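You operate a simulated robot arm through the tools that you are given. There is no shell and no other tool.

You run a simulated two-armed robot. Do the job below in one go: nothing can be reset, and whatever is moved stays where it is left.

JOB
Try the green pin in holes A, B and C; put a red plug where it stops short.
Fine: the pin goes back in its yellow stand.

It is judged by the outcome, as a careful person would: the job done as asked, and still so three seconds after it is handed in. It fails if anything else is knocked over, pushed out of place, dropped, spilled or broken.

ROBOT AND FRAMES
Two 7-joint arms with fingered hands on one trunk that stands fixed in place. Base frame: the origin is at the foot of the trunk, x ahead of it, y to its left, z up; the work surface is at about z = 560. Lengths are in mm, angles in degrees, forces in N, time in s.
The left shoulder is at [70, 171, 1327], the right one opposite. Each reaches about 1156 mm from its shoulder. Payload 5 kg a hand.
The TCP of each hand is the grasp point between the finger pads, 43 mm short of the fingertips. In the tool frame z runs along the fingers and y along their closing line. The gripper opens to 144 mm; its body begins 50 mm behind the TCP. The gripper is a hand of 5 fingers: y runs from the thumb to the fingers, the wrist lies at [-21, -124, -221] in the tool frame, and closing takes about 1.5 s.
Orientation is that of the tool frame in the base frame, as a unit quaternion [x, y, z, w]. With the fingers straight down and the wrist toward the robot, the tool's x, y and z point along [0, 1, 0], [1, 0, 0] and [0, 0, -1] of the base frame.

CONTROLS
- The arms move only by the tool play_rows. It takes "left_rows", "right_rows" or both (then of equal length, played together; a hand with none holds still); each is a list of rows, each an object (a shift or turn left out is 0, a gripper value left out holds the last) with "offset": the shift along the base's x, y, z in mm, a list of three; "rot": the turn, a rotation vector about the base's x, y, z in degrees, a list of three; "gripper": the gripper command, from -1 (shut) to 1 (fully open), values between in proportion. In form: [{"offset": [dx, dy, dz], "rot": [ax, ay, az], "gripper": gripper}, ...]. A call has 1 to 20 rows; each row shifts and turns the commanded pose from where the row before left it. Each row takes 0.2 s and may step no farther than 50 mm and 8.6 degrees from the row before; otherwise, or with a gripper value out of range, the whole call is refused. Where a pose cannot be reached the arm comes as near as it can. A force on the tool above 80 N (or 10 N above the force at the start of the call, whichever is more), or a blocked arm, ends the call early, and 0.2 s more pass. Each finger travels about 45 mm/s and halts on what it meets, pressing with about 23 N; the grip force reading is that of the motor and also rises with nothing between the fingers. The clock runs only during rows and for 0.2 s after the last one: add rows that do not move to give the fingers time. The reply holds the time, the measured pose of the TCP, the force on the tool along the base axes, the opening and the grip force, in the units named above and with some noise, with the torque about the TCP (base axes, N m) and any sound that the robot's microphone picked up, and new pictures: "views" is both (left out), scene, wrist or none (wrist: the cameras of the hands that moved).
- Cameras (640 x 400 px; columns grow to the right, rows downward): "scene" is now at [116.4, -47.1, 1543.9]; the picture's right is [-0.58, -0.81, 0.00], its down [-0.59, 0.42, -0.69] and it looks along [0.57, -0.40, -0.72] (base axes); focal length 357 px, centre (320, 200). "left" rides on the left gripper at [-86, -108, -168] in its tool frame; the picture's right is [-0.80, -0.28, 0.53], its down [0.54, -0.73, 0.42] and it looks along [0.27, 0.63, 0.73] (tool axes); focal length 275 px, centre (320, 200). "right" rides on the right gripper at [86, -108, -168] in its tool frame; the picture's right is [-0.80, 0.28, -0.53], its down [-0.54, -0.73, 0.42] and it looks along [-0.27, 0.63, 0.73] (tool axes); focal length 275 px, centre (320, 200). There is no depth. A picture from a camera that has moved, and an enlarged one, comes with that camera's place and axes in the base frame and with its lens.
- slide_trunk(by): slides the trunk up (or, below 0, down) by that many mm; the arms and the scene camera ride with it, the base frame stays. It gives what a move gives, with no picture.
- grasp_type(shape, hand): the hand has 5 fingers and takes this shape, open, in about a second: jaw (thumb against the fingers, like two jaws); tri (thumb and two fingers); tip (a fingertip pinch); poke (one finger out to press); point (the index stretched); flat (the hand flat); cup (the hand cupped); fist (a fist). The gripper value then closes the fingers along that shape, each until it touches; the sizes above hold for jaw. It gives what a move gives, with no picture.
- turn_head(pan, tilt): turns the head with the scene camera to pan (to the left, within 86 degrees either way) and tilt (down, from -29 to 69), counted from straight ahead of the robot. It gives what a move gives, and a new picture of the scene camera.
- enlarge(camera, box): a new picture of the part [left, top, right, bottom] of that camera's present view, enlarged. The clock stands still meanwhile.
- sign_off(): hands the job in; it is judged then, once.

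Places have to be worked out from the pictures, the camera data and where the tool is seen. Open the grippers and draw the arms clear of the work before you hand the job in, unless the task says otherwise.

The tools are called after "Call:" as name(argument=value, ...) on one line, values as JSON. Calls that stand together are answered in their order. play_rows: Moves the arms, as the interface text tells. Its arguments: {"type":"object","properties":{"left_rows":{"type":"array"},"right_rows":{"type":"array"},"views":{"type":"string","enum":["both","scene","wrist","none"]}},"required":[]} The other tools are called the same way: slide_trunk (by) moves the trunk up or down; grasp_type (shape, hand) gives the hand a shape; turn_head (pan, tilt) turns the head that bears the scene camera; enlarge (camera, box) takes an enlarged picture of a part of a camera's view; sign_off () hands the job in.

At the start:

```text
time: 0.0
left_eef_pos: [622.8, 44.9, 1032.8]
left_ee_rot: [0.674, 0.732, 0.077, -0.07]
left_contact_force: [-0.1, -0.1, -0.2]
left_wrist_torque: [0.0, 0.01, -0.02]
left_finger_gap: 143.6
left_gripper_force: 0.2
left_shape: jaw
right_eef_pos: [486.2, -540.2, 1096.2]
right_ee_rot: [0.707, 0.707, 0.0, 0.0]
right_contact_force: [-0.5, -0.4, 0.7]
right_wrist_torque: [-0.01, 0.01, 0.01]
right_finger_gap: 143.8
right_gripper_force: 0.0
right_shape: jaw
trunk travel left (down, up): [-425.0, 515.0]
head pan, tilt (commanded): [-35.5, 46.0]
```

scene: 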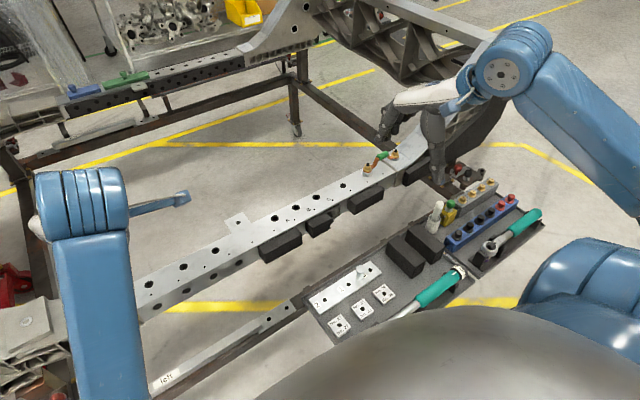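
right: 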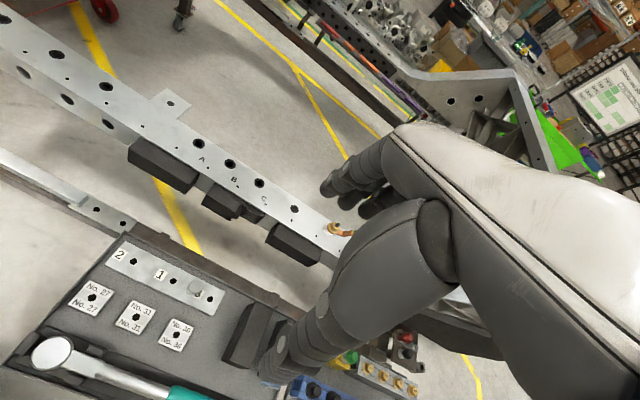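
left: 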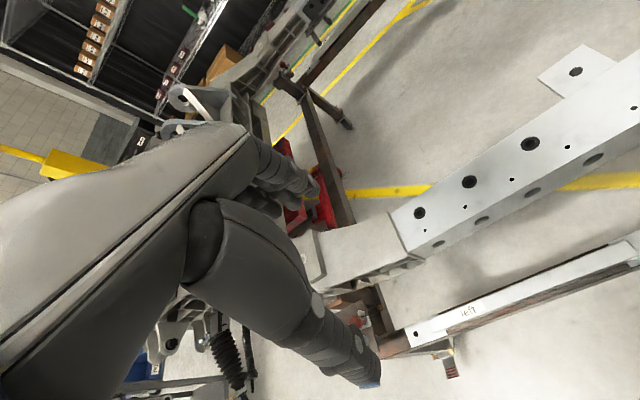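

I see a beam with holes marked A, B, C in the right wrist picture, and a tray with plugs and a stand on the right side. I enlarge the relevant parts first to find the green pin, its yellow stand and the red plugs.

Call:
enlarge(camera="scene", box=[400, 160, 560, 260])

Call:
enlarge(camera="scene", box=[240, 130, 440, 255])

Call:
enlarge(camera="scene", box=[300, 220, 480, 340])

Call:
enlarge(camera="right", box=[170, 120, 350, 240])

```text
4.00 times, centred on (480, 210) of scene
camera zoom: at [116.4, -47.1, 1543.9], right [-0.58, -0.81, 0.0], down [-0.59, 0.42, -0.69], along [0.57, -0.4, -0.72], focal length 1428 px, centre (-320, 160)
```

zoom: 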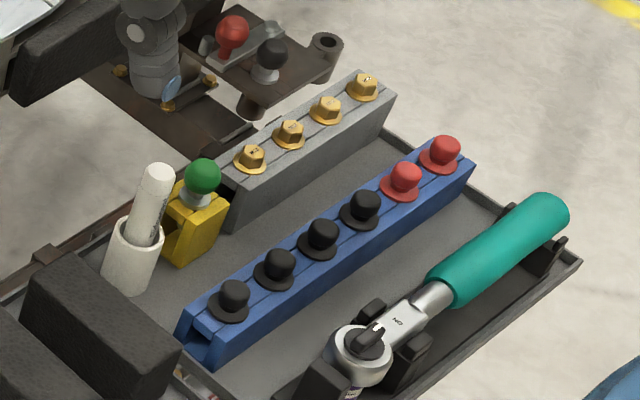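

```text
3.20 times, centred on (340, 192) of scene
camera zoom: at [116.4, -47.1, 1543.9], right [-0.58, -0.81, 0.0], down [-0.59, 0.42, -0.69], along [0.57, -0.4, -0.72], focal length 1142 px, centre (256, 224)
```

zoom: 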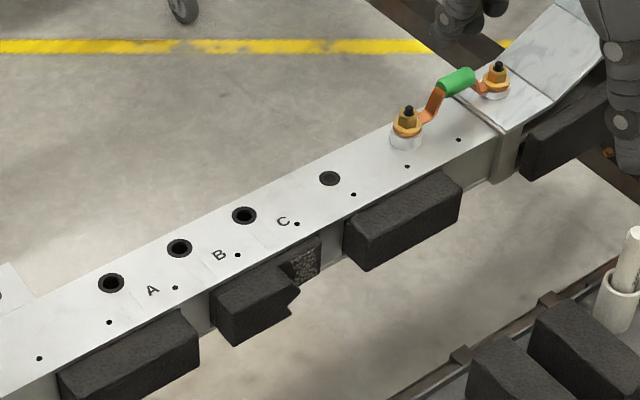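

```text
3.33 times, centred on (390, 280) of scene
camera zoom: at [116.4, -47.1, 1543.9], right [-0.58, -0.81, 0.0], down [-0.59, 0.42, -0.69], along [0.57, -0.4, -0.72], focal length 1190 px, centre (87, -67)
```

zoom: 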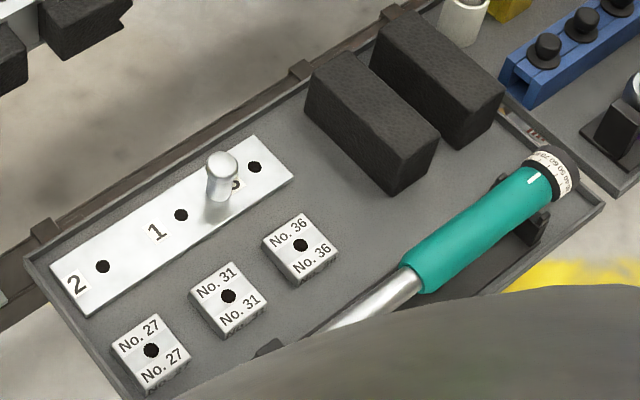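

```text
3.33 times, centred on (260, 180) of right
camera zoom: at [377.6, -453.2, 1263.4], right [0.28, -0.8, 0.53], down [-0.73, -0.54, -0.42], along [0.63, -0.27, -0.73], focal length 918 px, centre (520, 267)
```

zoom: 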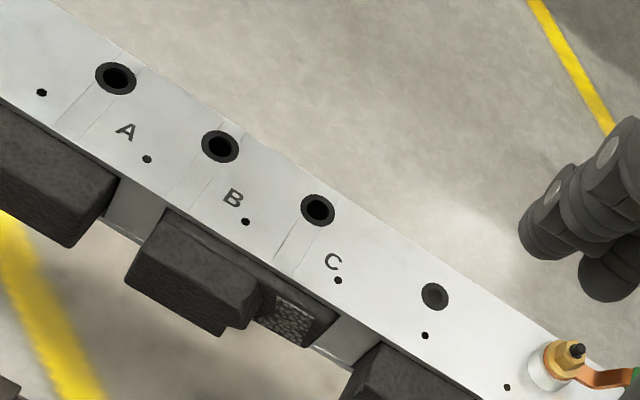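

The green ball-headed pin sits in a yellow block near the blue rack with two red plugs; holes A, B, C are the ringed holes on the beam top (about z≈750, A near [758,-341]). I turn the head further right and down to see the tray better.

Call:
turn_head(pan=-60, tilt=44)

```text
time: 0.9
left_eef_pos: [623.8, 45.2, 1032.1]
left_ee_rot: [0.673, 0.732, 0.078, -0.071]
left_contact_force: [-0.1, -0.5, -0.7]
left_wrist_torque: [-0.01, -0.05, -0.01]
left_finger_gap: 143.5
left_gripper_force: 0.0
left_shape: jaw
right_eef_pos: [486.2, -542.0, 1095.8]
right_ee_rot: [0.706, 0.708, 0.0, 0.0]
right_contact_force: [0.2, 0.0, 0.6]
right_wrist_torque: [0.01, 0.0, 0.03]
right_finger_gap: 143.6
right_gripper_force: 0.1
right_shape: jaw
trunk travel left (down, up): [-425.0, 515.0]
head pan, tilt (commanded): [-60.0, 44.0]
camera scene: at [91.9, -71.4, 1546.7], right [-0.87, -0.5, 0.0], down [-0.35, 0.6, -0.72], along [0.36, -0.62, -0.69], focal length 357 px, centre (320, 200)
```

scene: 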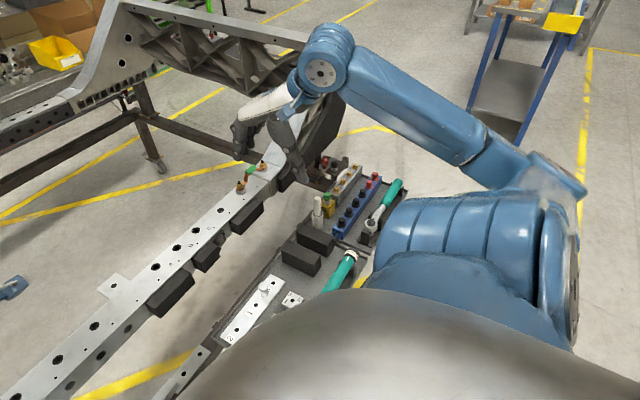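

The tray is visible with the new pan. I enlarge the stand and rack for a second bearing.

Call:
enlarge(camera="scene", box=[290, 140, 418, 220])

Call:
enlarge(camera="scene", box=[120, 140, 312, 260])

```text
5.00 times, centred on (354, 180) of scene
camera zoom: at [91.9, -71.4, 1546.7], right [-0.87, -0.5, 0.0], down [-0.35, 0.6, -0.72], along [0.36, -0.62, -0.69], focal length 1785 px, centre (150, 300)
```

zoom: 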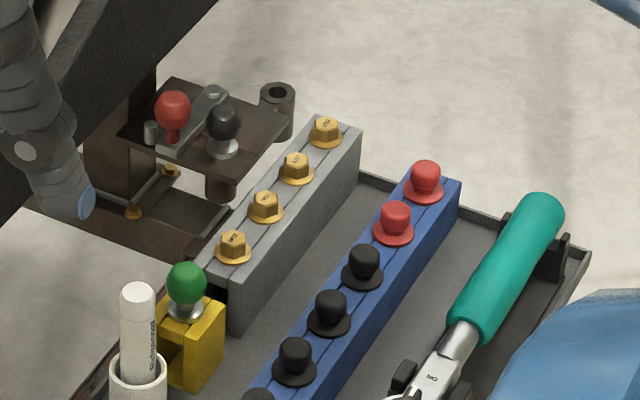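

```text
3.33 times, centred on (216, 200) of scene
camera zoom: at [91.9, -71.4, 1546.7], right [-0.87, -0.5, 0.0], down [-0.35, 0.6, -0.72], along [0.36, -0.62, -0.69], focal length 1190 px, centre (667, 200)
```

zoom: 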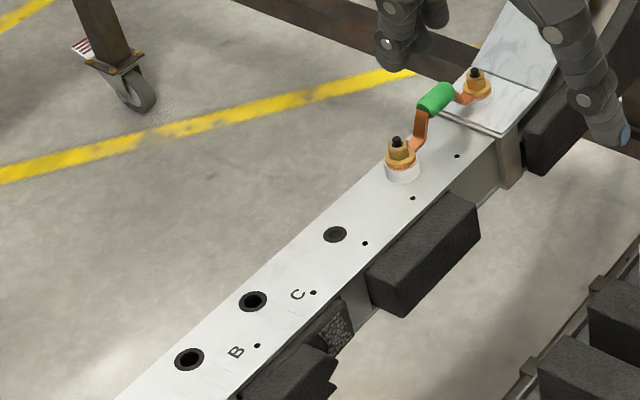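

Rays place the ball head near [547,-913] if its height is about 640, and the holes at x≈757 with y≈-340, -415, -490. I move the right hand to a high viewing position near the stand to triangulate with its camera.

Call:
play_rows(right_rows=[{"offset": [0, -34, -20]}, {"offset": [0, -34, -20]}, {"offset": [0, -34, -20]}, {"offset": [0, -34, -20]}, {"offset": [0, -34, -20]}, {"offset": [0, -34, -20]}, {"offset": [0, -34, -20]}, {"offset": [0, -34, -20]}, {"offset": [0, -34, -20]}, {"offset": [0, -34, -20]}, {"offset": [0, 0, 0]}], views="both")

```text
time: 3.3
left_eef_pos: [623.4, 46.8, 1033.3]
left_ee_rot: [0.673, 0.732, 0.078, -0.071]
left_contact_force: [0.2, 0.9, -0.8]
left_wrist_torque: [-0.05, 0.0, 0.01]
left_finger_gap: 143.6
left_gripper_force: 0.1
left_shape: jaw
right_eef_pos: [484.8, -878.1, 896.4]
right_ee_rot: [0.707, 0.708, -0.001, 0.0]
right_contact_force: [0.1, 0.6, 0.1]
right_wrist_torque: [-0.03, -0.02, 0.01]
right_finger_gap: 143.8
right_gripper_force: 0.1
right_shape: jaw
trunk travel left (down, up): [-425.0, 515.0]
head pan, tilt (commanded): [-60.0, 44.0]
camera scene: at [91.4, -70.7, 1546.8], right [-0.87, -0.5, 0.0], down [-0.35, 0.6, -0.72], along [0.36, -0.62, -0.69], focal length 357 px, centre (320, 200)
camera right: at [376.8, -791.3, 1064.0], right [0.28, -0.8, 0.54], down [-0.73, -0.54, -0.42], along [0.63, -0.27, -0.73], focal length 275 px, centre (320, 200)
```

scene: 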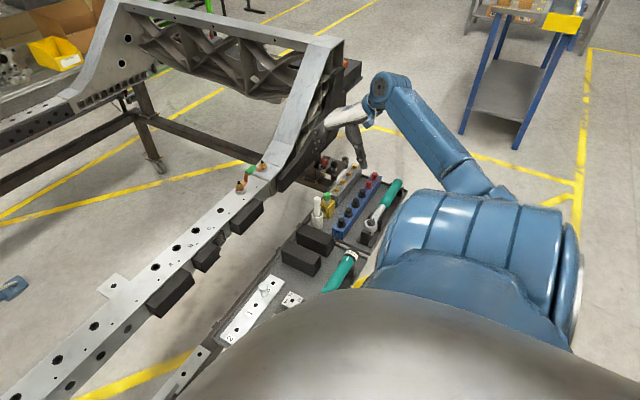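
right: 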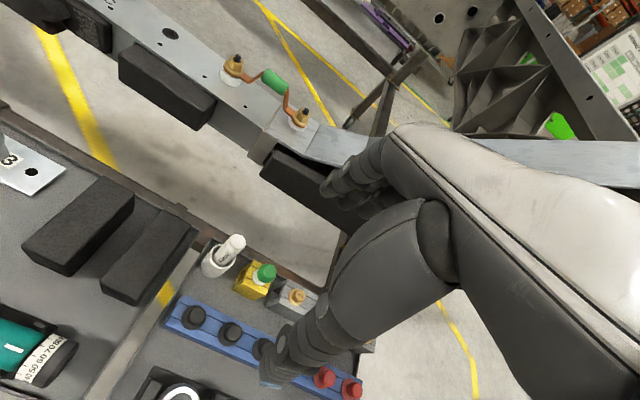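

The right camera now sees the stand, white cup and rack. I enlarge both for triangulation.

Call:
enlarge(camera="right", box=[160, 220, 384, 360])

Call:
enlarge(camera="scene", box=[290, 150, 418, 230])

```text
2.86 times, centred on (272, 290) of right
camera zoom: at [376.8, -791.3, 1064.0], right [0.28, -0.8, 0.54], down [-0.73, -0.54, -0.42], along [0.63, -0.27, -0.73], focal length 786 px, centre (457, -57)
```

zoom: 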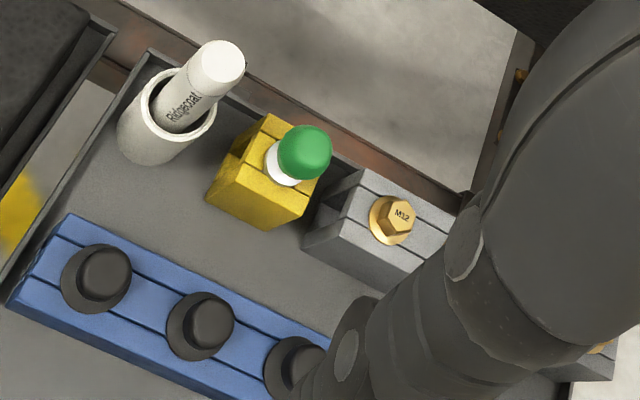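

```text
5.00 times, centred on (354, 190) of scene
camera zoom: at [91.4, -70.7, 1546.8], right [-0.87, -0.5, 0.0], down [-0.35, 0.6, -0.72], along [0.36, -0.62, -0.69], focal length 1785 px, centre (150, 250)
```

zoom: 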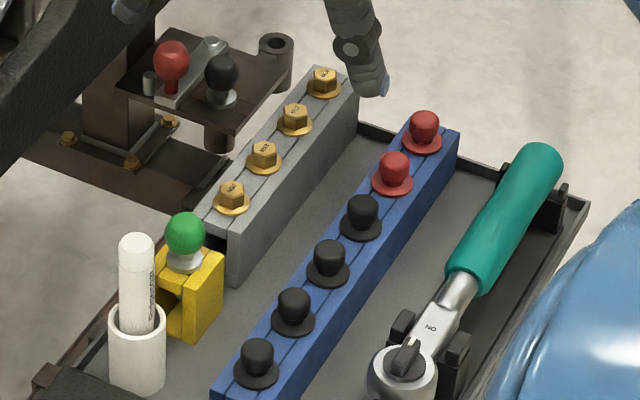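

The ball head triangulates to about [541,-901,653] and the red plugs to about [444,-1055] and [444,-1112], which are too far for the present shoulder height. I raise both hands so that I can then lower the trunk safely.

Call:
play_rows(left_rows=[{"offset": [-10, 20, 44]}, {"offset": [-10, 20, 44]}, {"offset": [-10, 20, 44]}, {"offset": [-10, 20, 44]}, {"offset": [-10, 20, 44]}, {"offset": [0, 0, 0]}], right_rows=[{"offset": [-5, 0, 44]}, {"offset": [-5, 0, 44]}, {"offset": [-5, 0, 44]}, {"offset": [-5, 0, 44]}, {"offset": [-5, 0, 44]}, {"offset": [0, 0, 0]}], views="scene")

```text
time: 3.8
left_eef_pos: [617.5, 164.9, 1064.7]
left_ee_rot: [0.635, 0.746, 0.144, -0.141]
left_contact_force: [0.5, 1.4, -0.2]
left_wrist_torque: [-0.07, 0.01, 0.01]
left_finger_gap: 143.6
left_gripper_force: 0.2
left_shape: jaw
left hand out of reach, approached as far as the arm can: row 2
right_eef_pos: [477.8, -874.8, 959.8]
right_ee_rot: [0.707, 0.707, -0.001, 0.0]
right_contact_force: [0.0, 0.6, -0.5]
right_wrist_torque: [-0.04, 0.02, -0.04]
right_finger_gap: 144.2
right_gripper_force: 0.1
right_shape: jaw
trunk travel left (down, up): [-425.0, 515.0]
head pan, tilt (commanded): [-60.0, 44.0]
stopped in row 2 (left hand): the arm was blocked; the commanded pose is now the measured one
camera scene: at [91.4, -68.0, 1546.8], right [-0.87, -0.5, 0.0], down [-0.35, 0.6, -0.72], along [0.36, -0.62, -0.69], focal length 357 px, centre (320, 200)
```

scene: 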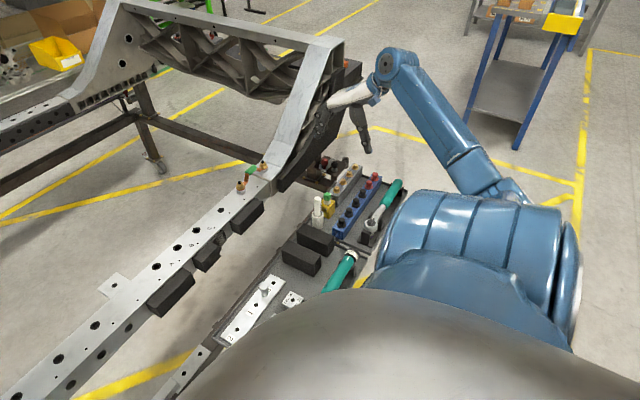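

The left arm hit a joint limit and shifted about 120 mm sideways. I look at it with the head before going on.

Call:
turn_head(pan=20, tilt=40)

```text
time: 5.4
left_eef_pos: [617.1, 162.9, 1066.1]
left_ee_rot: [0.635, 0.746, 0.145, -0.14]
left_contact_force: [0.0, 1.0, -0.2]
left_wrist_torque: [-0.02, 0.0, 0.0]
left_finger_gap: 143.7
left_gripper_force: 0.1
left_shape: jaw
right_eef_pos: [478.1, -876.1, 959.9]
right_ee_rot: [0.707, 0.707, 0.0, 0.0]
right_contact_force: [-0.4, -0.3, 0.2]
right_wrist_torque: [-0.02, -0.02, -0.03]
right_finger_gap: 144.4
right_gripper_force: 0.0
right_shape: jaw
trunk travel left (down, up): [-425.0, 515.0]
head pan, tilt (commanded): [20.0, 40.0]
camera scene: at [130.7, 28.8, 1552.5], right [0.34, -0.94, 0.0], down [-0.6, -0.22, -0.77], along [0.72, 0.26, -0.64], focal length 357 px, centre (320, 200)
```

scene: 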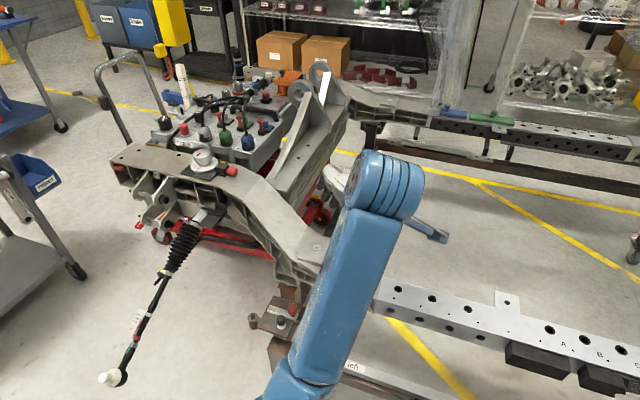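

I check the left hand camera for what lies under the left hand before any trunk move.

Call:
enlarge(camera="left", box=[0, 0, 640, 400])

Call:
enlarge(camera="scene", box=[240, 130, 480, 280])

```text
1.00 times, centred on (320, 200) of left (not enlarged: the box is as wide or as high as the picture)
camera zoom: at [529.3, 2.8, 1180.1], right [-0.17, -0.55, -0.81], down [-0.81, 0.55, -0.2], along [0.56, 0.63, -0.54], focal length 275 px, centre (320, 200)
```

zoom: 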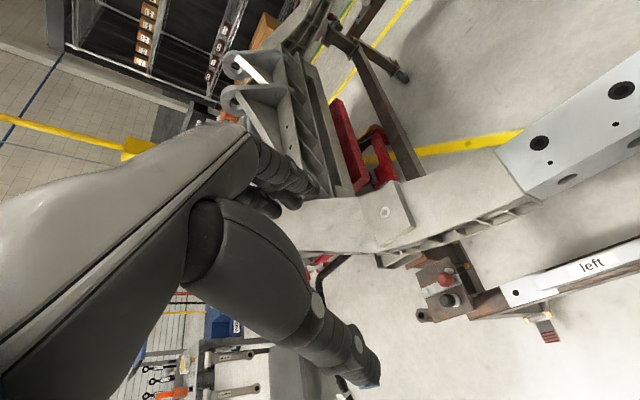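

```text
2.67 times, centred on (360, 205) of scene
camera zoom: at [130.7, 28.8, 1552.5], right [0.34, -0.94, 0.0], down [-0.6, -0.22, -0.77], along [0.72, 0.26, -0.64], focal length 952 px, centre (213, 187)
```

zoom: 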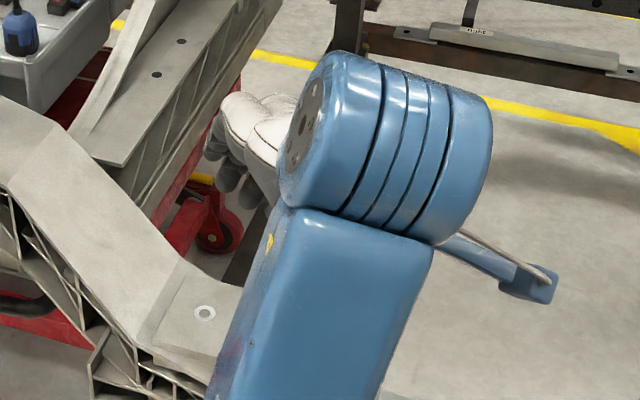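

The left hand hovers over the frame's left corner. It can go up only farther from its shoulder, so I move it forward, inward and up to clear the frame before lowering the trunk.

Call:
play_rows(left_rows=[{"offset": [25, -20, 10]}, {"offset": [25, -20, 25]}, {"offset": [25, -20, 30]}, {"offset": [25, -20, 35]}, {"offset": [25, -20, 35]}, {"offset": [15, 0, 40]}, {"offset": [0, 0, 0]}], views="both")

```text
time: 7.2
left_eef_pos: [771.1, 95.7, 1234.4]
left_ee_rot: [0.617, 0.755, 0.16, -0.153]
left_contact_force: [0.4, -0.8, -0.7]
left_wrist_torque: [0.01, 0.0, 0.02]
left_finger_gap: 144.0
left_gripper_force: 0.1
left_shape: jaw
left hand out of reach, approached as far as the arm can: row 6
right_eef_pos: [478.6, -877.1, 959.3]
right_ee_rot: [0.708, 0.706, -0.001, 0.0]
right_contact_force: [-0.5, 0.4, 0.1]
right_wrist_torque: [-0.01, -0.03, 0.03]
right_finger_gap: 143.9
right_gripper_force: 0.1
right_shape: jaw
trunk travel left (down, up): [-425.0, 515.0]
head pan, tilt (commanded): [20.0, 40.0]
stopped in row 7 (left hand): the arm was blocked; the commanded pose is now the measured one
camera scene: at [130.9, 28.6, 1552.5], right [0.34, -0.94, 0.0], down [-0.6, -0.22, -0.77], along [0.72, 0.26, -0.64], focal length 357 px, centre (320, 200)
camera left: at [687.2, -72.5, 1340.8], right [-0.14, -0.53, -0.84], down [-0.83, 0.52, -0.19], along [0.54, 0.67, -0.51], focal length 275 px, centre (320, 200)
```

scene: 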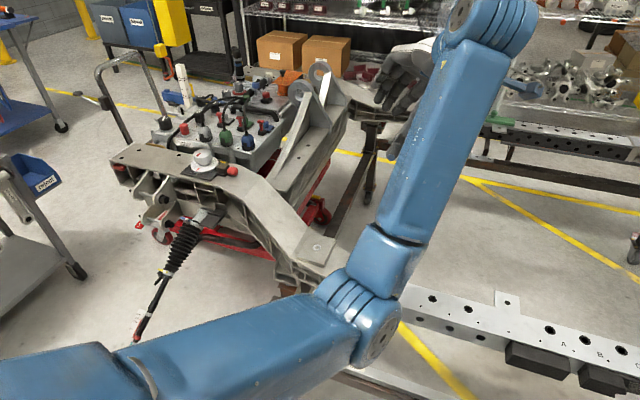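
left: 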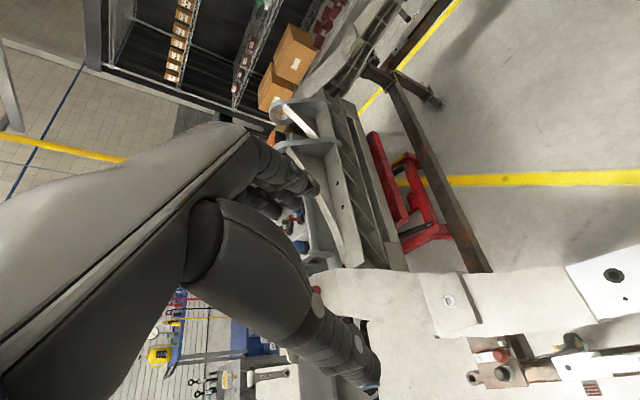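

Left hand is now high at [771,96,1234] with its elbow around z≈1050, clear of the frame. I raise the right hand a bit more and lower the trunk by 150 first.

Call:
play_rows(right_rows=[{"offset": [0, 0, 40]}, {"offset": [0, 0, 40]}, {"offset": [0, 0, 40]}, {"offset": [0, 0, 0]}], views="none")

Call:
slide_trunk(by=-150)

Call:
turn_head(pan=0, tilt=50)

```text
time: 8.2
left_eef_pos: [770.4, 96.4, 1233.8]
left_ee_rot: [0.617, 0.756, 0.159, -0.153]
left_contact_force: [0.4, -0.1, 0.0]
left_wrist_torque: [0.02, 0.01, 0.02]
left_finger_gap: 143.8
left_gripper_force: 0.1
left_shape: jaw
right_eef_pos: [476.5, -878.9, 1079.6]
right_ee_rot: [0.707, 0.707, 0.0, -0.001]
right_contact_force: [-0.8, 0.1, -0.6]
right_wrist_torque: [0.01, -0.01, 0.02]
right_finger_gap: 144.1
right_gripper_force: 0.1
right_shape: jaw
trunk travel left (down, up): [-425.0, 515.0]
head pan, tilt (commanded): [20.0, 40.0]
```

```text
time: 9.9
left_eef_pos: [770.6, 95.7, 1084.0]
left_ee_rot: [0.618, 0.755, 0.16, -0.152]
left_contact_force: [0.6, 0.3, 0.4]
left_wrist_torque: [0.0, -0.01, 0.03]
left_finger_gap: 144.0
left_gripper_force: 0.0
left_shape: jaw
right_eef_pos: [476.1, -879.0, 928.7]
right_ee_rot: [0.707, 0.707, 0.001, 0.0]
right_contact_force: [-0.2, 0.3, 0.6]
right_wrist_torque: [-0.02, 0.0, -0.01]
right_finger_gap: 143.9
right_gripper_force: 0.1
right_shape: jaw
trunk travel left (down, up): [-275.0, 665.0]
head pan, tilt (commanded): [20.0, 40.0]
```

```text
time: 10.7
left_eef_pos: [770.4, 96.0, 1083.8]
left_ee_rot: [0.617, 0.755, 0.16, -0.154]
left_contact_force: [0.4, 0.2, 0.1]
left_wrist_torque: [0.0, -0.04, -0.03]
left_finger_gap: 144.0
left_gripper_force: 0.1
left_shape: jaw
right_eef_pos: [476.4, -878.6, 929.9]
right_ee_rot: [0.707, 0.707, 0.0, 0.0]
right_contact_force: [-0.3, 0.6, 0.0]
right_wrist_torque: [-0.02, -0.01, 0.0]
right_finger_gap: 144.3
right_gripper_force: 0.0
right_shape: jaw
trunk travel left (down, up): [-275.0, 665.0]
head pan, tilt (commanded): [0.0, 50.0]
camera scene: at [127.9, -0.4, 1388.4], right [0.0, -1.0, 0.0], down [-0.77, 0.0, -0.64], along [0.64, 0.0, -0.77], focal length 357 px, centre (320, 200)
```

scene: 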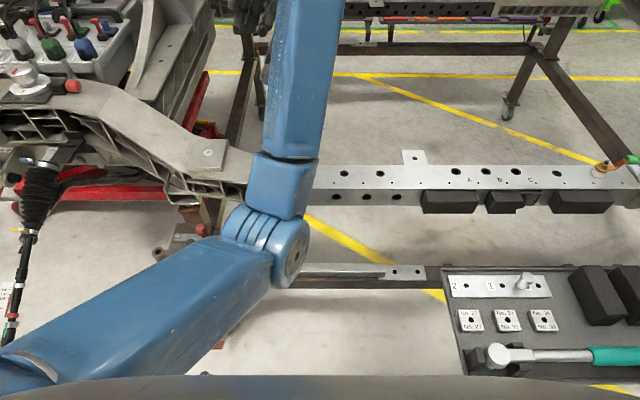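

The left elbow is clear of the rail and frame. I lower the trunk 100 more and look toward the tray again.

Call:
slide_trunk(by=-100)

Call:
turn_head(pan=-60, tilt=38)

```text
time: 12.1
left_eef_pos: [769.4, 96.1, 984.0]
left_ee_rot: [0.617, 0.755, 0.16, -0.153]
left_contact_force: [0.3, -0.4, 0.3]
left_wrist_torque: [-0.03, -0.01, -0.02]
left_finger_gap: 143.6
left_gripper_force: 0.1
left_shape: jaw
right_eef_pos: [475.8, -879.2, 830.2]
right_ee_rot: [0.707, 0.707, 0.0, -0.001]
right_contact_force: [-0.5, 0.3, 0.1]
right_wrist_torque: [-0.03, -0.01, 0.0]
right_finger_gap: 143.8
right_gripper_force: 0.1
right_shape: jaw
trunk travel left (down, up): [-175.0, 765.0]
head pan, tilt (commanded): [0.0, 50.0]
```

```text
time: 13.4
left_eef_pos: [770.3, 95.3, 983.5]
left_ee_rot: [0.617, 0.755, 0.159, -0.153]
left_contact_force: [0.6, 0.3, 0.1]
left_wrist_torque: [-0.01, 0.01, 0.02]
left_finger_gap: 144.0
left_gripper_force: 0.0
left_shape: jaw
right_eef_pos: [476.5, -878.8, 830.2]
right_ee_rot: [0.707, 0.707, -0.001, -0.001]
right_contact_force: [0.0, -0.2, 0.5]
right_wrist_torque: [0.03, 0.01, 0.0]
right_finger_gap: 143.8
right_gripper_force: 0.0
right_shape: jaw
trunk travel left (down, up): [-175.0, 765.0]
head pan, tilt (commanded): [-60.0, 38.0]
camera scene: at [94.0, -75.1, 1305.5], right [-0.87, -0.5, 0.0], down [-0.31, 0.53, -0.79], along [0.39, -0.68, -0.62], focal length 357 px, centre (320, 200)
```

scene: 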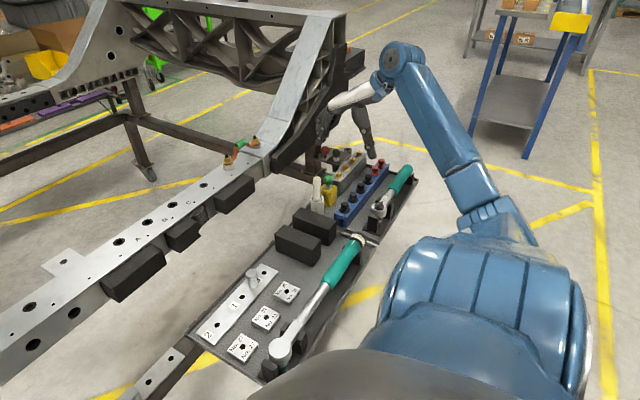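

Now I try the three-finger shape on the right hand in free air to see its geometry.

Call:
grasp_type(hand="right", shape="tri")

Call:
enlarge(camera="right", box=[0, 0, 640, 400])

Call:
enlarge(camera="scene", box=[290, 80, 450, 180])

```text
time: 14.3
left_eef_pos: [769.9, 95.7, 982.9]
left_ee_rot: [0.617, 0.755, 0.161, -0.154]
left_contact_force: [0.5, -0.4, -0.4]
left_wrist_torque: [-0.01, -0.04, 0.0]
left_finger_gap: 143.8
left_gripper_force: 0.0
left_shape: jaw
right_eef_pos: [475.9, -878.8, 830.1]
right_ee_rot: [0.707, 0.707, 0.0, -0.001]
right_contact_force: [0.1, 0.5, 0.1]
right_wrist_torque: [0.02, -0.01, -0.01]
right_finger_gap: 143.8
right_gripper_force: 0.1
right_shape: tri
trunk travel left (down, up): [-175.0, 765.0]
head pan, tilt (commanded): [-60.0, 38.0]
```

```text
1.00 times, centred on (320, 200) of right (not enlarged: the box is as wide or as high as the picture)
camera zoom: at [368.0, -792.5, 996.9], right [0.28, -0.8, 0.53], down [-0.73, -0.54, -0.42], along [0.63, -0.27, -0.73], focal length 275 px, centre (320, 200)
```

zoom: 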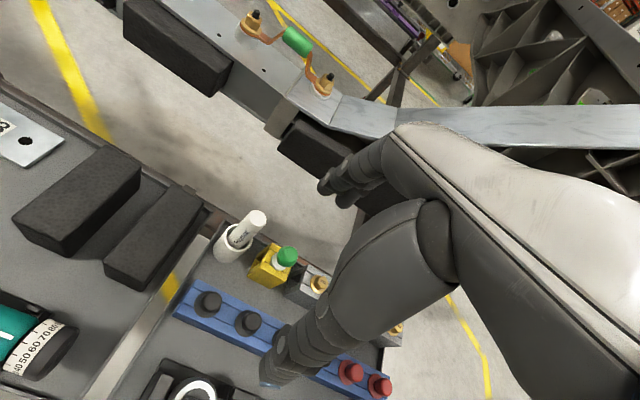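

```text
4.00 times, centred on (370, 130) of scene
camera zoom: at [94.0, -75.2, 1305.5], right [-0.87, -0.5, 0.0], down [-0.31, 0.53, -0.79], along [0.39, -0.68, -0.62], focal length 1428 px, centre (120, 480)
```

zoom: 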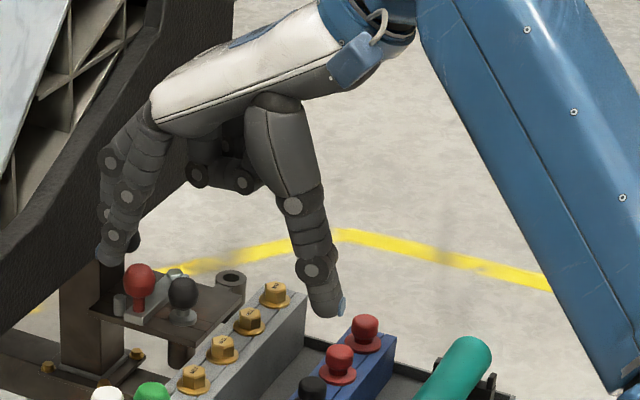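

In "tri" the thumb (near side) opposes index and middle, with ring and little finger curled away. I close it in the air to find where the tips meet relative to the TCP.

Call:
play_rows(right_rows=[{"gripper": 0.2}, {"gripper": 0.2}, {"gripper": -0.5}, {"gripper": -0.5}, {"gripper": -0.5}, {"gripper": -0.5}, {"gripper": -0.5}, {"gripper": -0.5}], views="wrist")

Call:
enlarge(camera="scene", box=[290, 80, 450, 180])

Call:
enlarge(camera="right", box=[220, 120, 460, 270])

```text
time: 16.1
left_eef_pos: [770.6, 96.2, 983.8]
left_ee_rot: [0.617, 0.755, 0.16, -0.154]
left_contact_force: [-0.5, -0.8, -0.5]
left_wrist_torque: [-0.01, -0.04, -0.01]
left_finger_gap: 143.8
left_gripper_force: 0.1
left_shape: jaw
right_eef_pos: [476.4, -879.1, 829.3]
right_ee_rot: [0.708, 0.707, 0.0, 0.0]
right_contact_force: [-0.2, -0.2, 0.6]
right_wrist_torque: [0.01, 0.02, -0.02]
right_finger_gap: 36.3
right_gripper_force: 0.1
right_shape: tri
trunk travel left (down, up): [-175.0, 765.0]
head pan, tilt (commanded): [-60.0, 38.0]
camera right: at [368.0, -792.5, 997.0], right [0.28, -0.8, 0.53], down [-0.73, -0.54, -0.42], along [0.63, -0.27, -0.73], focal length 275 px, centre (320, 200)
```

right: 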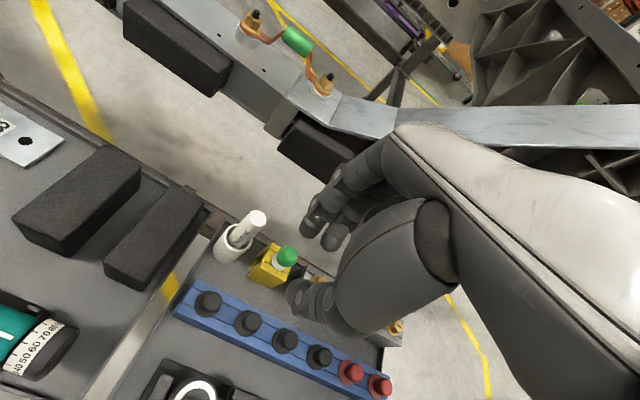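

```text
4.00 times, centred on (370, 130) of scene
camera zoom: at [94.0, -75.2, 1305.5], right [-0.87, -0.5, 0.0], down [-0.31, 0.53, -0.79], along [0.39, -0.68, -0.62], focal length 1428 px, centre (120, 480)
```

zoom: 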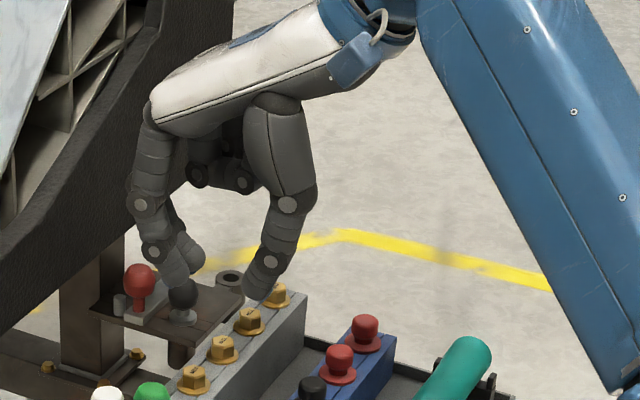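

```text
2.67 times, centred on (340, 195) of right
camera zoom: at [368.0, -792.5, 997.0], right [0.28, -0.8, 0.53], down [-0.73, -0.54, -0.42], along [0.63, -0.27, -0.73], focal length 734 px, centre (267, 213)
```

zoom: 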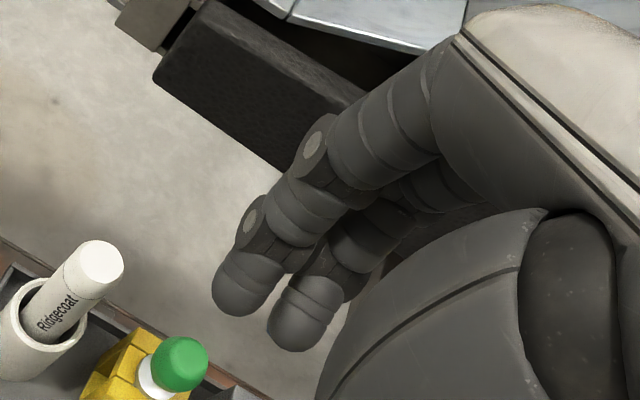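

With the gap at 36 mm, index and middle tips sit at about y −872/−898, the thumb at about −881, x centred on the TCP, and tips ≈47 mm below the TCP. Now I measure the stand and ball more closely.

Call:
enlarge(camera="right", box=[200, 200, 328, 280])

Call:
enlarge(camera="scene", box=[300, 160, 396, 220])

```text
5.00 times, centred on (264, 240) of right
camera zoom: at [368.0, -792.5, 997.0], right [0.28, -0.8, 0.53], down [-0.73, -0.54, -0.42], along [0.63, -0.27, -0.73], focal length 1376 px, centre (600, 0)
```

zoom: 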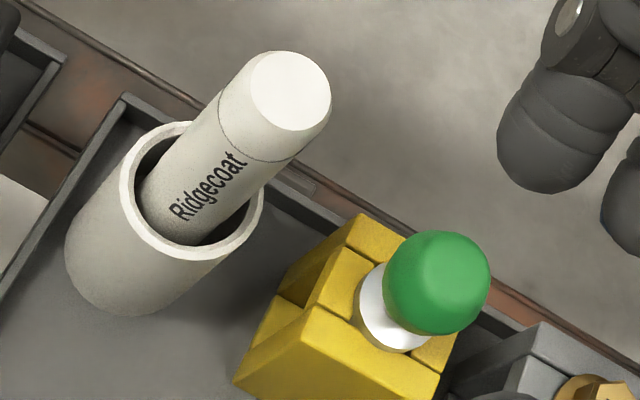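

```text
6.67 times, centred on (348, 190) of scene
camera zoom: at [94.0, -75.2, 1305.5], right [-0.87, -0.5, 0.0], down [-0.31, 0.53, -0.79], along [0.39, -0.68, -0.62], focal length 2380 px, centre (133, 267)
```

zoom: 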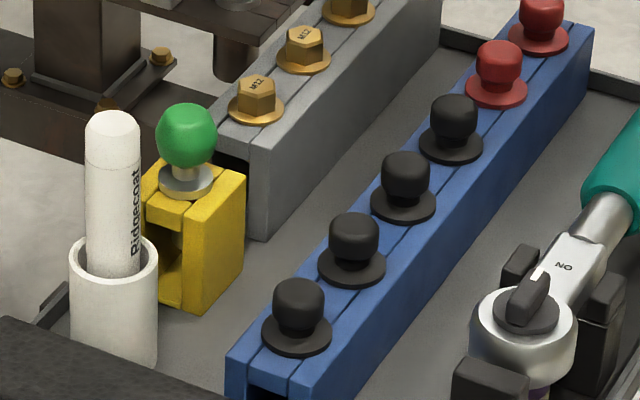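

Ball head refined to about [543,-905,650] with its flange resting on the stand top near z≈620; pen top near [543,-836,696]. I move above it with the fingers opened to about 75 mm and look again.

Call:
play_rows(right_rows=[{"offset": [17, -5.5, 0], "gripper": 0.05}, {"offset": [17, -5.5, 0], "gripper": 0.05}, {"offset": [17, -5.5, -20]}, {"offset": [16, -5.5, -25]}, {"offset": [0, 0, -25]}, {"offset": [0, 0, 0]}, {"offset": [0, 0, 0]}], views="both")

Call:
enlarge(camera="right", box=[220, 200, 412, 320])

Call:
enlarge(camera="scene", box=[300, 120, 428, 200])

```text
time: 17.7
left_eef_pos: [770.0, 95.6, 983.9]
left_ee_rot: [0.616, 0.756, 0.16, -0.154]
left_contact_force: [0.1, -0.3, 0.5]
left_wrist_torque: [0.06, 0.0, -0.03]
left_finger_gap: 143.9
left_gripper_force: 0.1
left_shape: jaw
right_eef_pos: [542.6, -898.3, 760.4]
right_ee_rot: [0.707, 0.707, -0.001, -0.001]
right_contact_force: [-0.2, -0.1, -0.4]
right_wrist_torque: [0.03, -0.02, 0.02]
right_finger_gap: 74.9
right_gripper_force: 0.0
right_shape: tri
trunk travel left (down, up): [-175.0, 765.0]
head pan, tilt (commanded): [-60.0, 38.0]
camera scene: at [94.0, -75.4, 1305.5], right [-0.87, -0.5, 0.0], down [-0.31, 0.53, -0.79], along [0.39, -0.68, -0.62], focal length 357 px, centre (320, 200)
camera right: at [434.3, -811.5, 926.9], right [0.28, -0.8, 0.53], down [-0.73, -0.54, -0.42], along [0.63, -0.27, -0.73], focal length 275 px, centre (320, 200)
```

scene: 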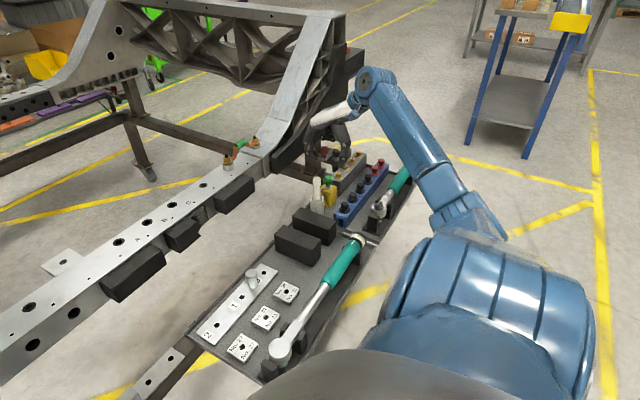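
right: 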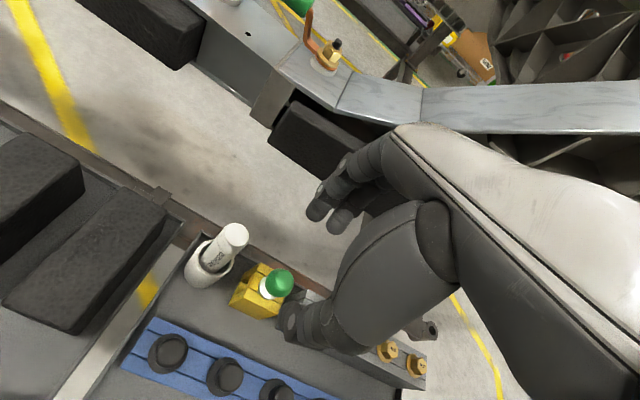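

```text
3.33 times, centred on (316, 260) of right
camera zoom: at [434.3, -811.5, 926.9], right [0.28, -0.8, 0.53], down [-0.73, -0.54, -0.42], along [0.63, -0.27, -0.73], focal length 918 px, centre (333, 0)
```

zoom: 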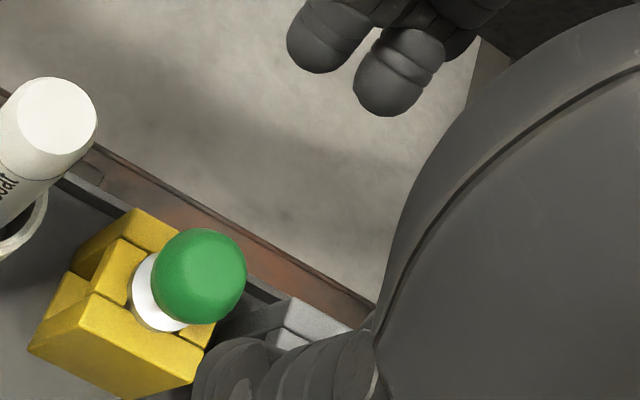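

```text
5.00 times, centred on (364, 160) of scene
camera zoom: at [94.0, -75.4, 1305.5], right [-0.87, -0.5, 0.0], down [-0.31, 0.53, -0.79], along [0.39, -0.68, -0.62], focal length 1785 px, centre (100, 400)
```

zoom: 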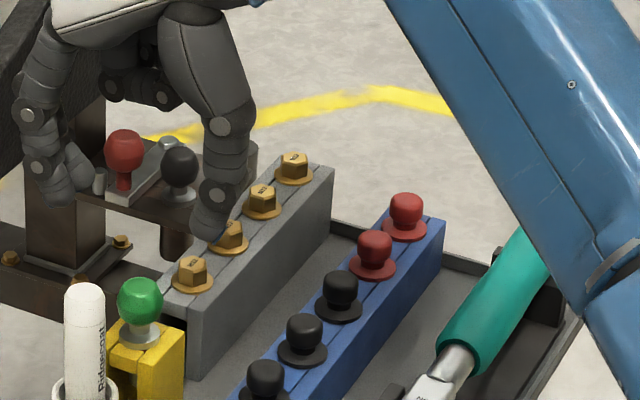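

The ball location is consistent. Before descending I check the clearance between the finger backs and the black foam pad on the beam's right end.

Call:
enlarge(camera="scene", box=[250, 80, 378, 160])

Call:
enlarge(camera="right", box=[240, 60, 432, 180])

```text
5.00 times, centred on (314, 120) of scene
camera zoom: at [94.0, -75.4, 1305.5], right [-0.87, -0.5, 0.0], down [-0.31, 0.53, -0.79], along [0.39, -0.68, -0.62], focal length 1785 px, centre (350, 600)
```

zoom: 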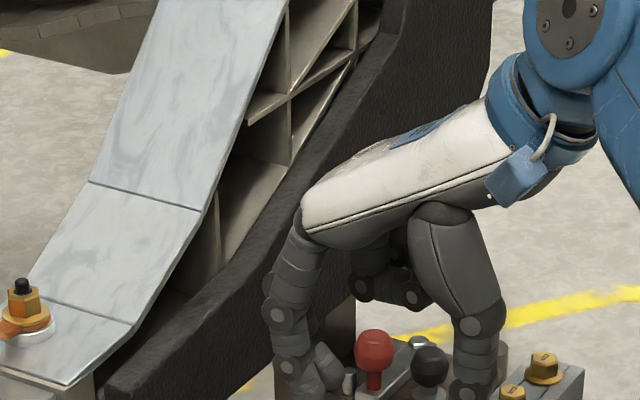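

```text
3.33 times, centred on (336, 120) of right
camera zoom: at [434.3, -811.5, 926.9], right [0.28, -0.8, 0.53], down [-0.73, -0.54, -0.42], along [0.63, -0.27, -0.73], focal length 918 px, centre (267, 467)
```

zoom: 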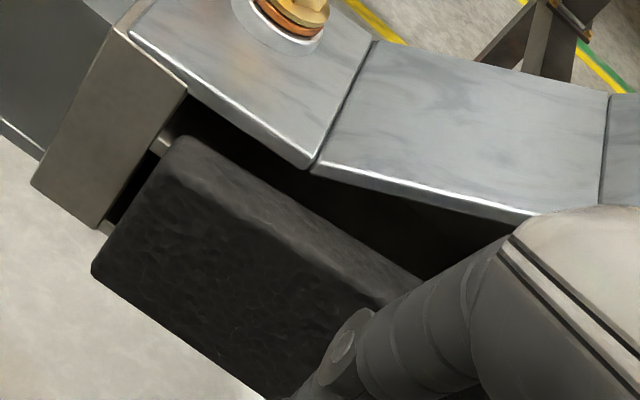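

Foam face is at x≈677 while the finger backs reach about x≈615, so there is clearance. I descend over the ball to TCP z≈678.

Call:
play_rows(right_rows=[{"offset": [0.5, -1.5, -30]}, {"offset": [0.4, -1.2, -30]}, {"offset": [0, 0, -22]}, {"offset": [0, 0, 0]}], views="both")

Call:
enlarge(camera="right", box=[220, 180, 412, 300])

Call:
enlarge(camera="scene", box=[290, 130, 418, 210])

```text
time: 18.7
left_eef_pos: [768.7, 96.2, 983.9]
left_ee_rot: [0.616, 0.756, 0.159, -0.154]
left_contact_force: [0.3, -0.1, 0.7]
left_wrist_torque: [-0.03, 0.01, 0.0]
left_finger_gap: 144.0
left_gripper_force: 0.0
left_shape: jaw
right_eef_pos: [544.8, -902.2, 679.6]
right_ee_rot: [0.707, 0.707, 0.0, -0.001]
right_contact_force: [0.3, 0.0, 0.6]
right_wrist_torque: [0.0, -0.01, -0.01]
right_finger_gap: 74.9
right_gripper_force: 0.0
right_shape: tri
trunk travel left (down, up): [-175.0, 765.0]
head pan, tilt (commanded): [-60.0, 38.0]
camera scene: at [93.8, -74.9, 1305.5], right [-0.87, -0.5, 0.0], down [-0.31, 0.53, -0.79], along [0.39, -0.68, -0.62], focal length 357 px, centre (320, 200)
camera right: at [436.4, -815.5, 845.5], right [0.28, -0.8, 0.53], down [-0.73, -0.54, -0.42], along [0.63, -0.27, -0.73], focal length 275 px, centre (320, 200)
```

scene: 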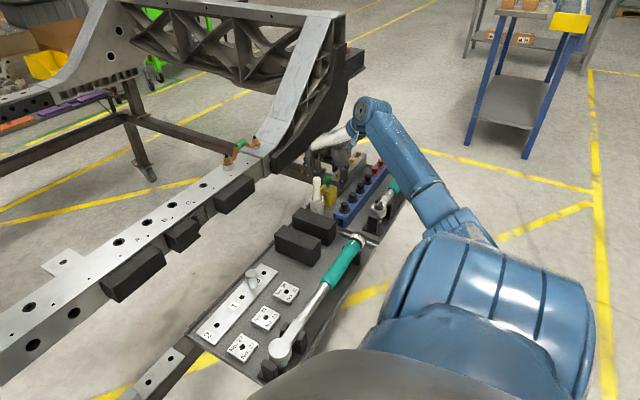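
right: 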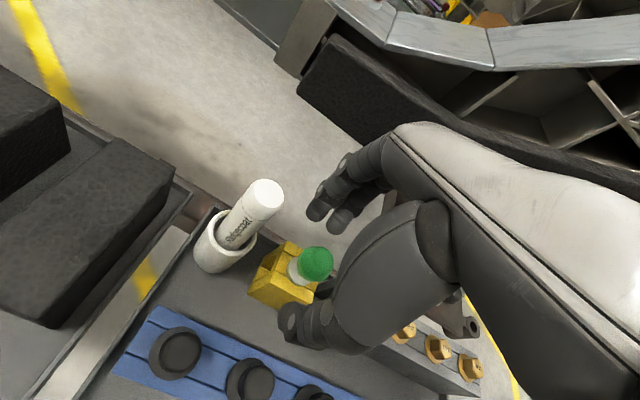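

```text
3.33 times, centred on (316, 240) of right
camera zoom: at [436.4, -815.5, 845.5], right [0.28, -0.8, 0.53], down [-0.73, -0.54, -0.42], along [0.63, -0.27, -0.73], focal length 918 px, centre (333, 67)
```

zoom: 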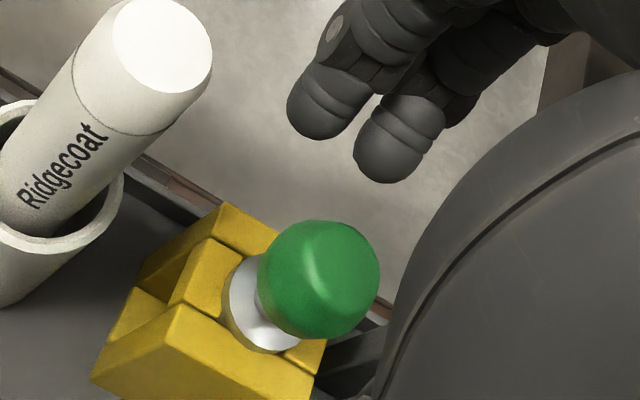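

```text
5.00 times, centred on (354, 170) of scene
camera zoom: at [93.8, -74.9, 1305.5], right [-0.87, -0.5, 0.0], down [-0.31, 0.53, -0.79], along [0.39, -0.68, -0.62], focal length 1785 px, centre (150, 350)
```

zoom: 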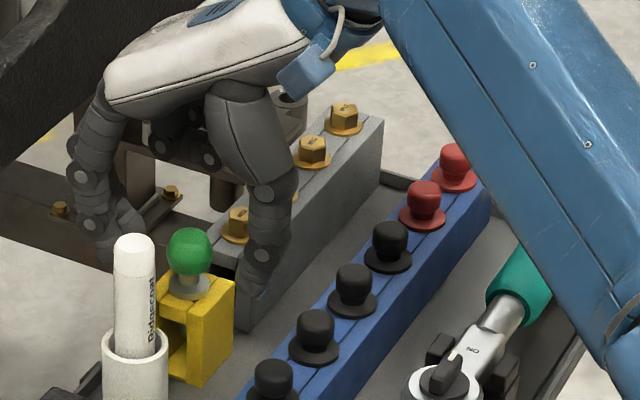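

Ball at [543,-905,650] fits between thumb and the two fingers. I lower 2 mm, then close firmly.

Call:
play_rows(right_rows=[{"offset": [-1, 0, -2], "gripper": -0.3}, {"gripper": -0.3}, {"gripper": -0.5}, {"gripper": -0.7}, {"gripper": -1}, {"gripper": -1}, {"gripper": -1}, {"gripper": -1}], views="both")

Call:
enlarge(camera="right", box=[220, 180, 412, 300])

Call:
enlarge(camera="scene", box=[290, 130, 418, 210])

```text
time: 20.5
left_eef_pos: [769.5, 95.8, 984.2]
left_ee_rot: [0.617, 0.755, 0.161, -0.154]
left_contact_force: [-0.3, -0.2, -0.4]
left_wrist_torque: [-0.01, 0.0, -0.02]
left_finger_gap: 144.0
left_gripper_force: 0.1
left_shape: jaw
right_eef_pos: [542.1, -903.1, 675.3]
right_ee_rot: [0.707, 0.707, 0.0, 0.0]
right_contact_force: [-0.2, -0.4, 0.6]
right_wrist_torque: [-0.02, -0.01, 0.01]
right_finger_gap: 20.9
right_gripper_force: 23.2
right_shape: tri
trunk travel left (down, up): [-175.0, 765.0]
head pan, tilt (commanded): [-60.0, 38.0]
camera scene: at [94.0, -75.2, 1305.5], right [-0.87, -0.5, 0.0], down [-0.31, 0.53, -0.79], along [0.39, -0.68, -0.62], focal length 357 px, centre (320, 200)
camera right: at [435.0, -816.1, 843.2], right [0.28, -0.8, 0.53], down [-0.73, -0.54, -0.42], along [0.63, -0.27, -0.73], focal length 275 px, centre (320, 200)
```

scene: 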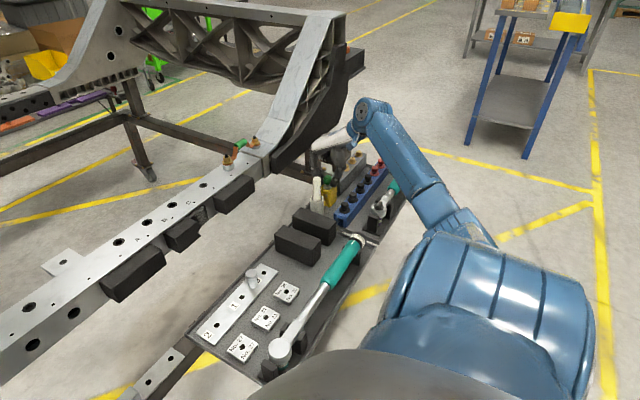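
right: 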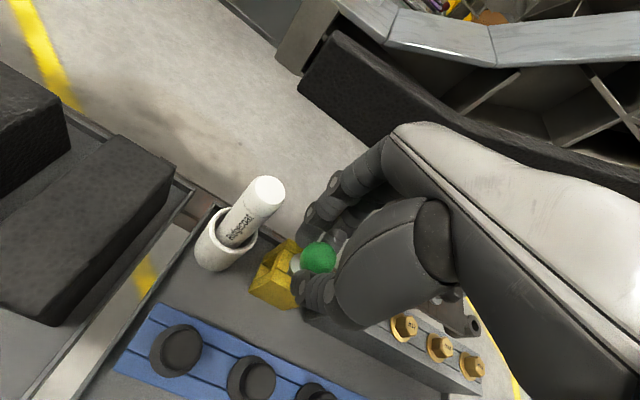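

```text
3.33 times, centred on (316, 240) of right
camera zoom: at [435.0, -816.1, 843.2], right [0.28, -0.8, 0.53], down [-0.73, -0.54, -0.42], along [0.63, -0.27, -0.73], focal length 918 px, centre (333, 67)
```

zoom: 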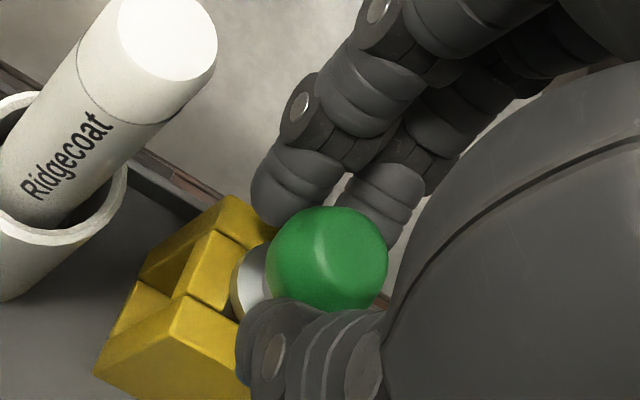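

```text
5.00 times, centred on (354, 170) of scene
camera zoom: at [94.0, -75.2, 1305.5], right [-0.87, -0.5, 0.0], down [-0.31, 0.53, -0.79], along [0.39, -0.68, -0.62], focal length 1785 px, centre (150, 350)
```

zoom: 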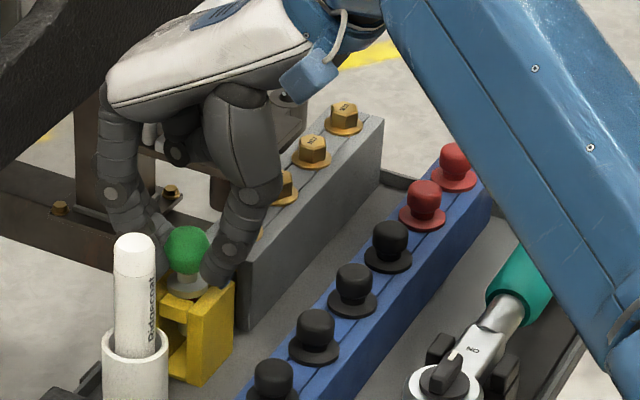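

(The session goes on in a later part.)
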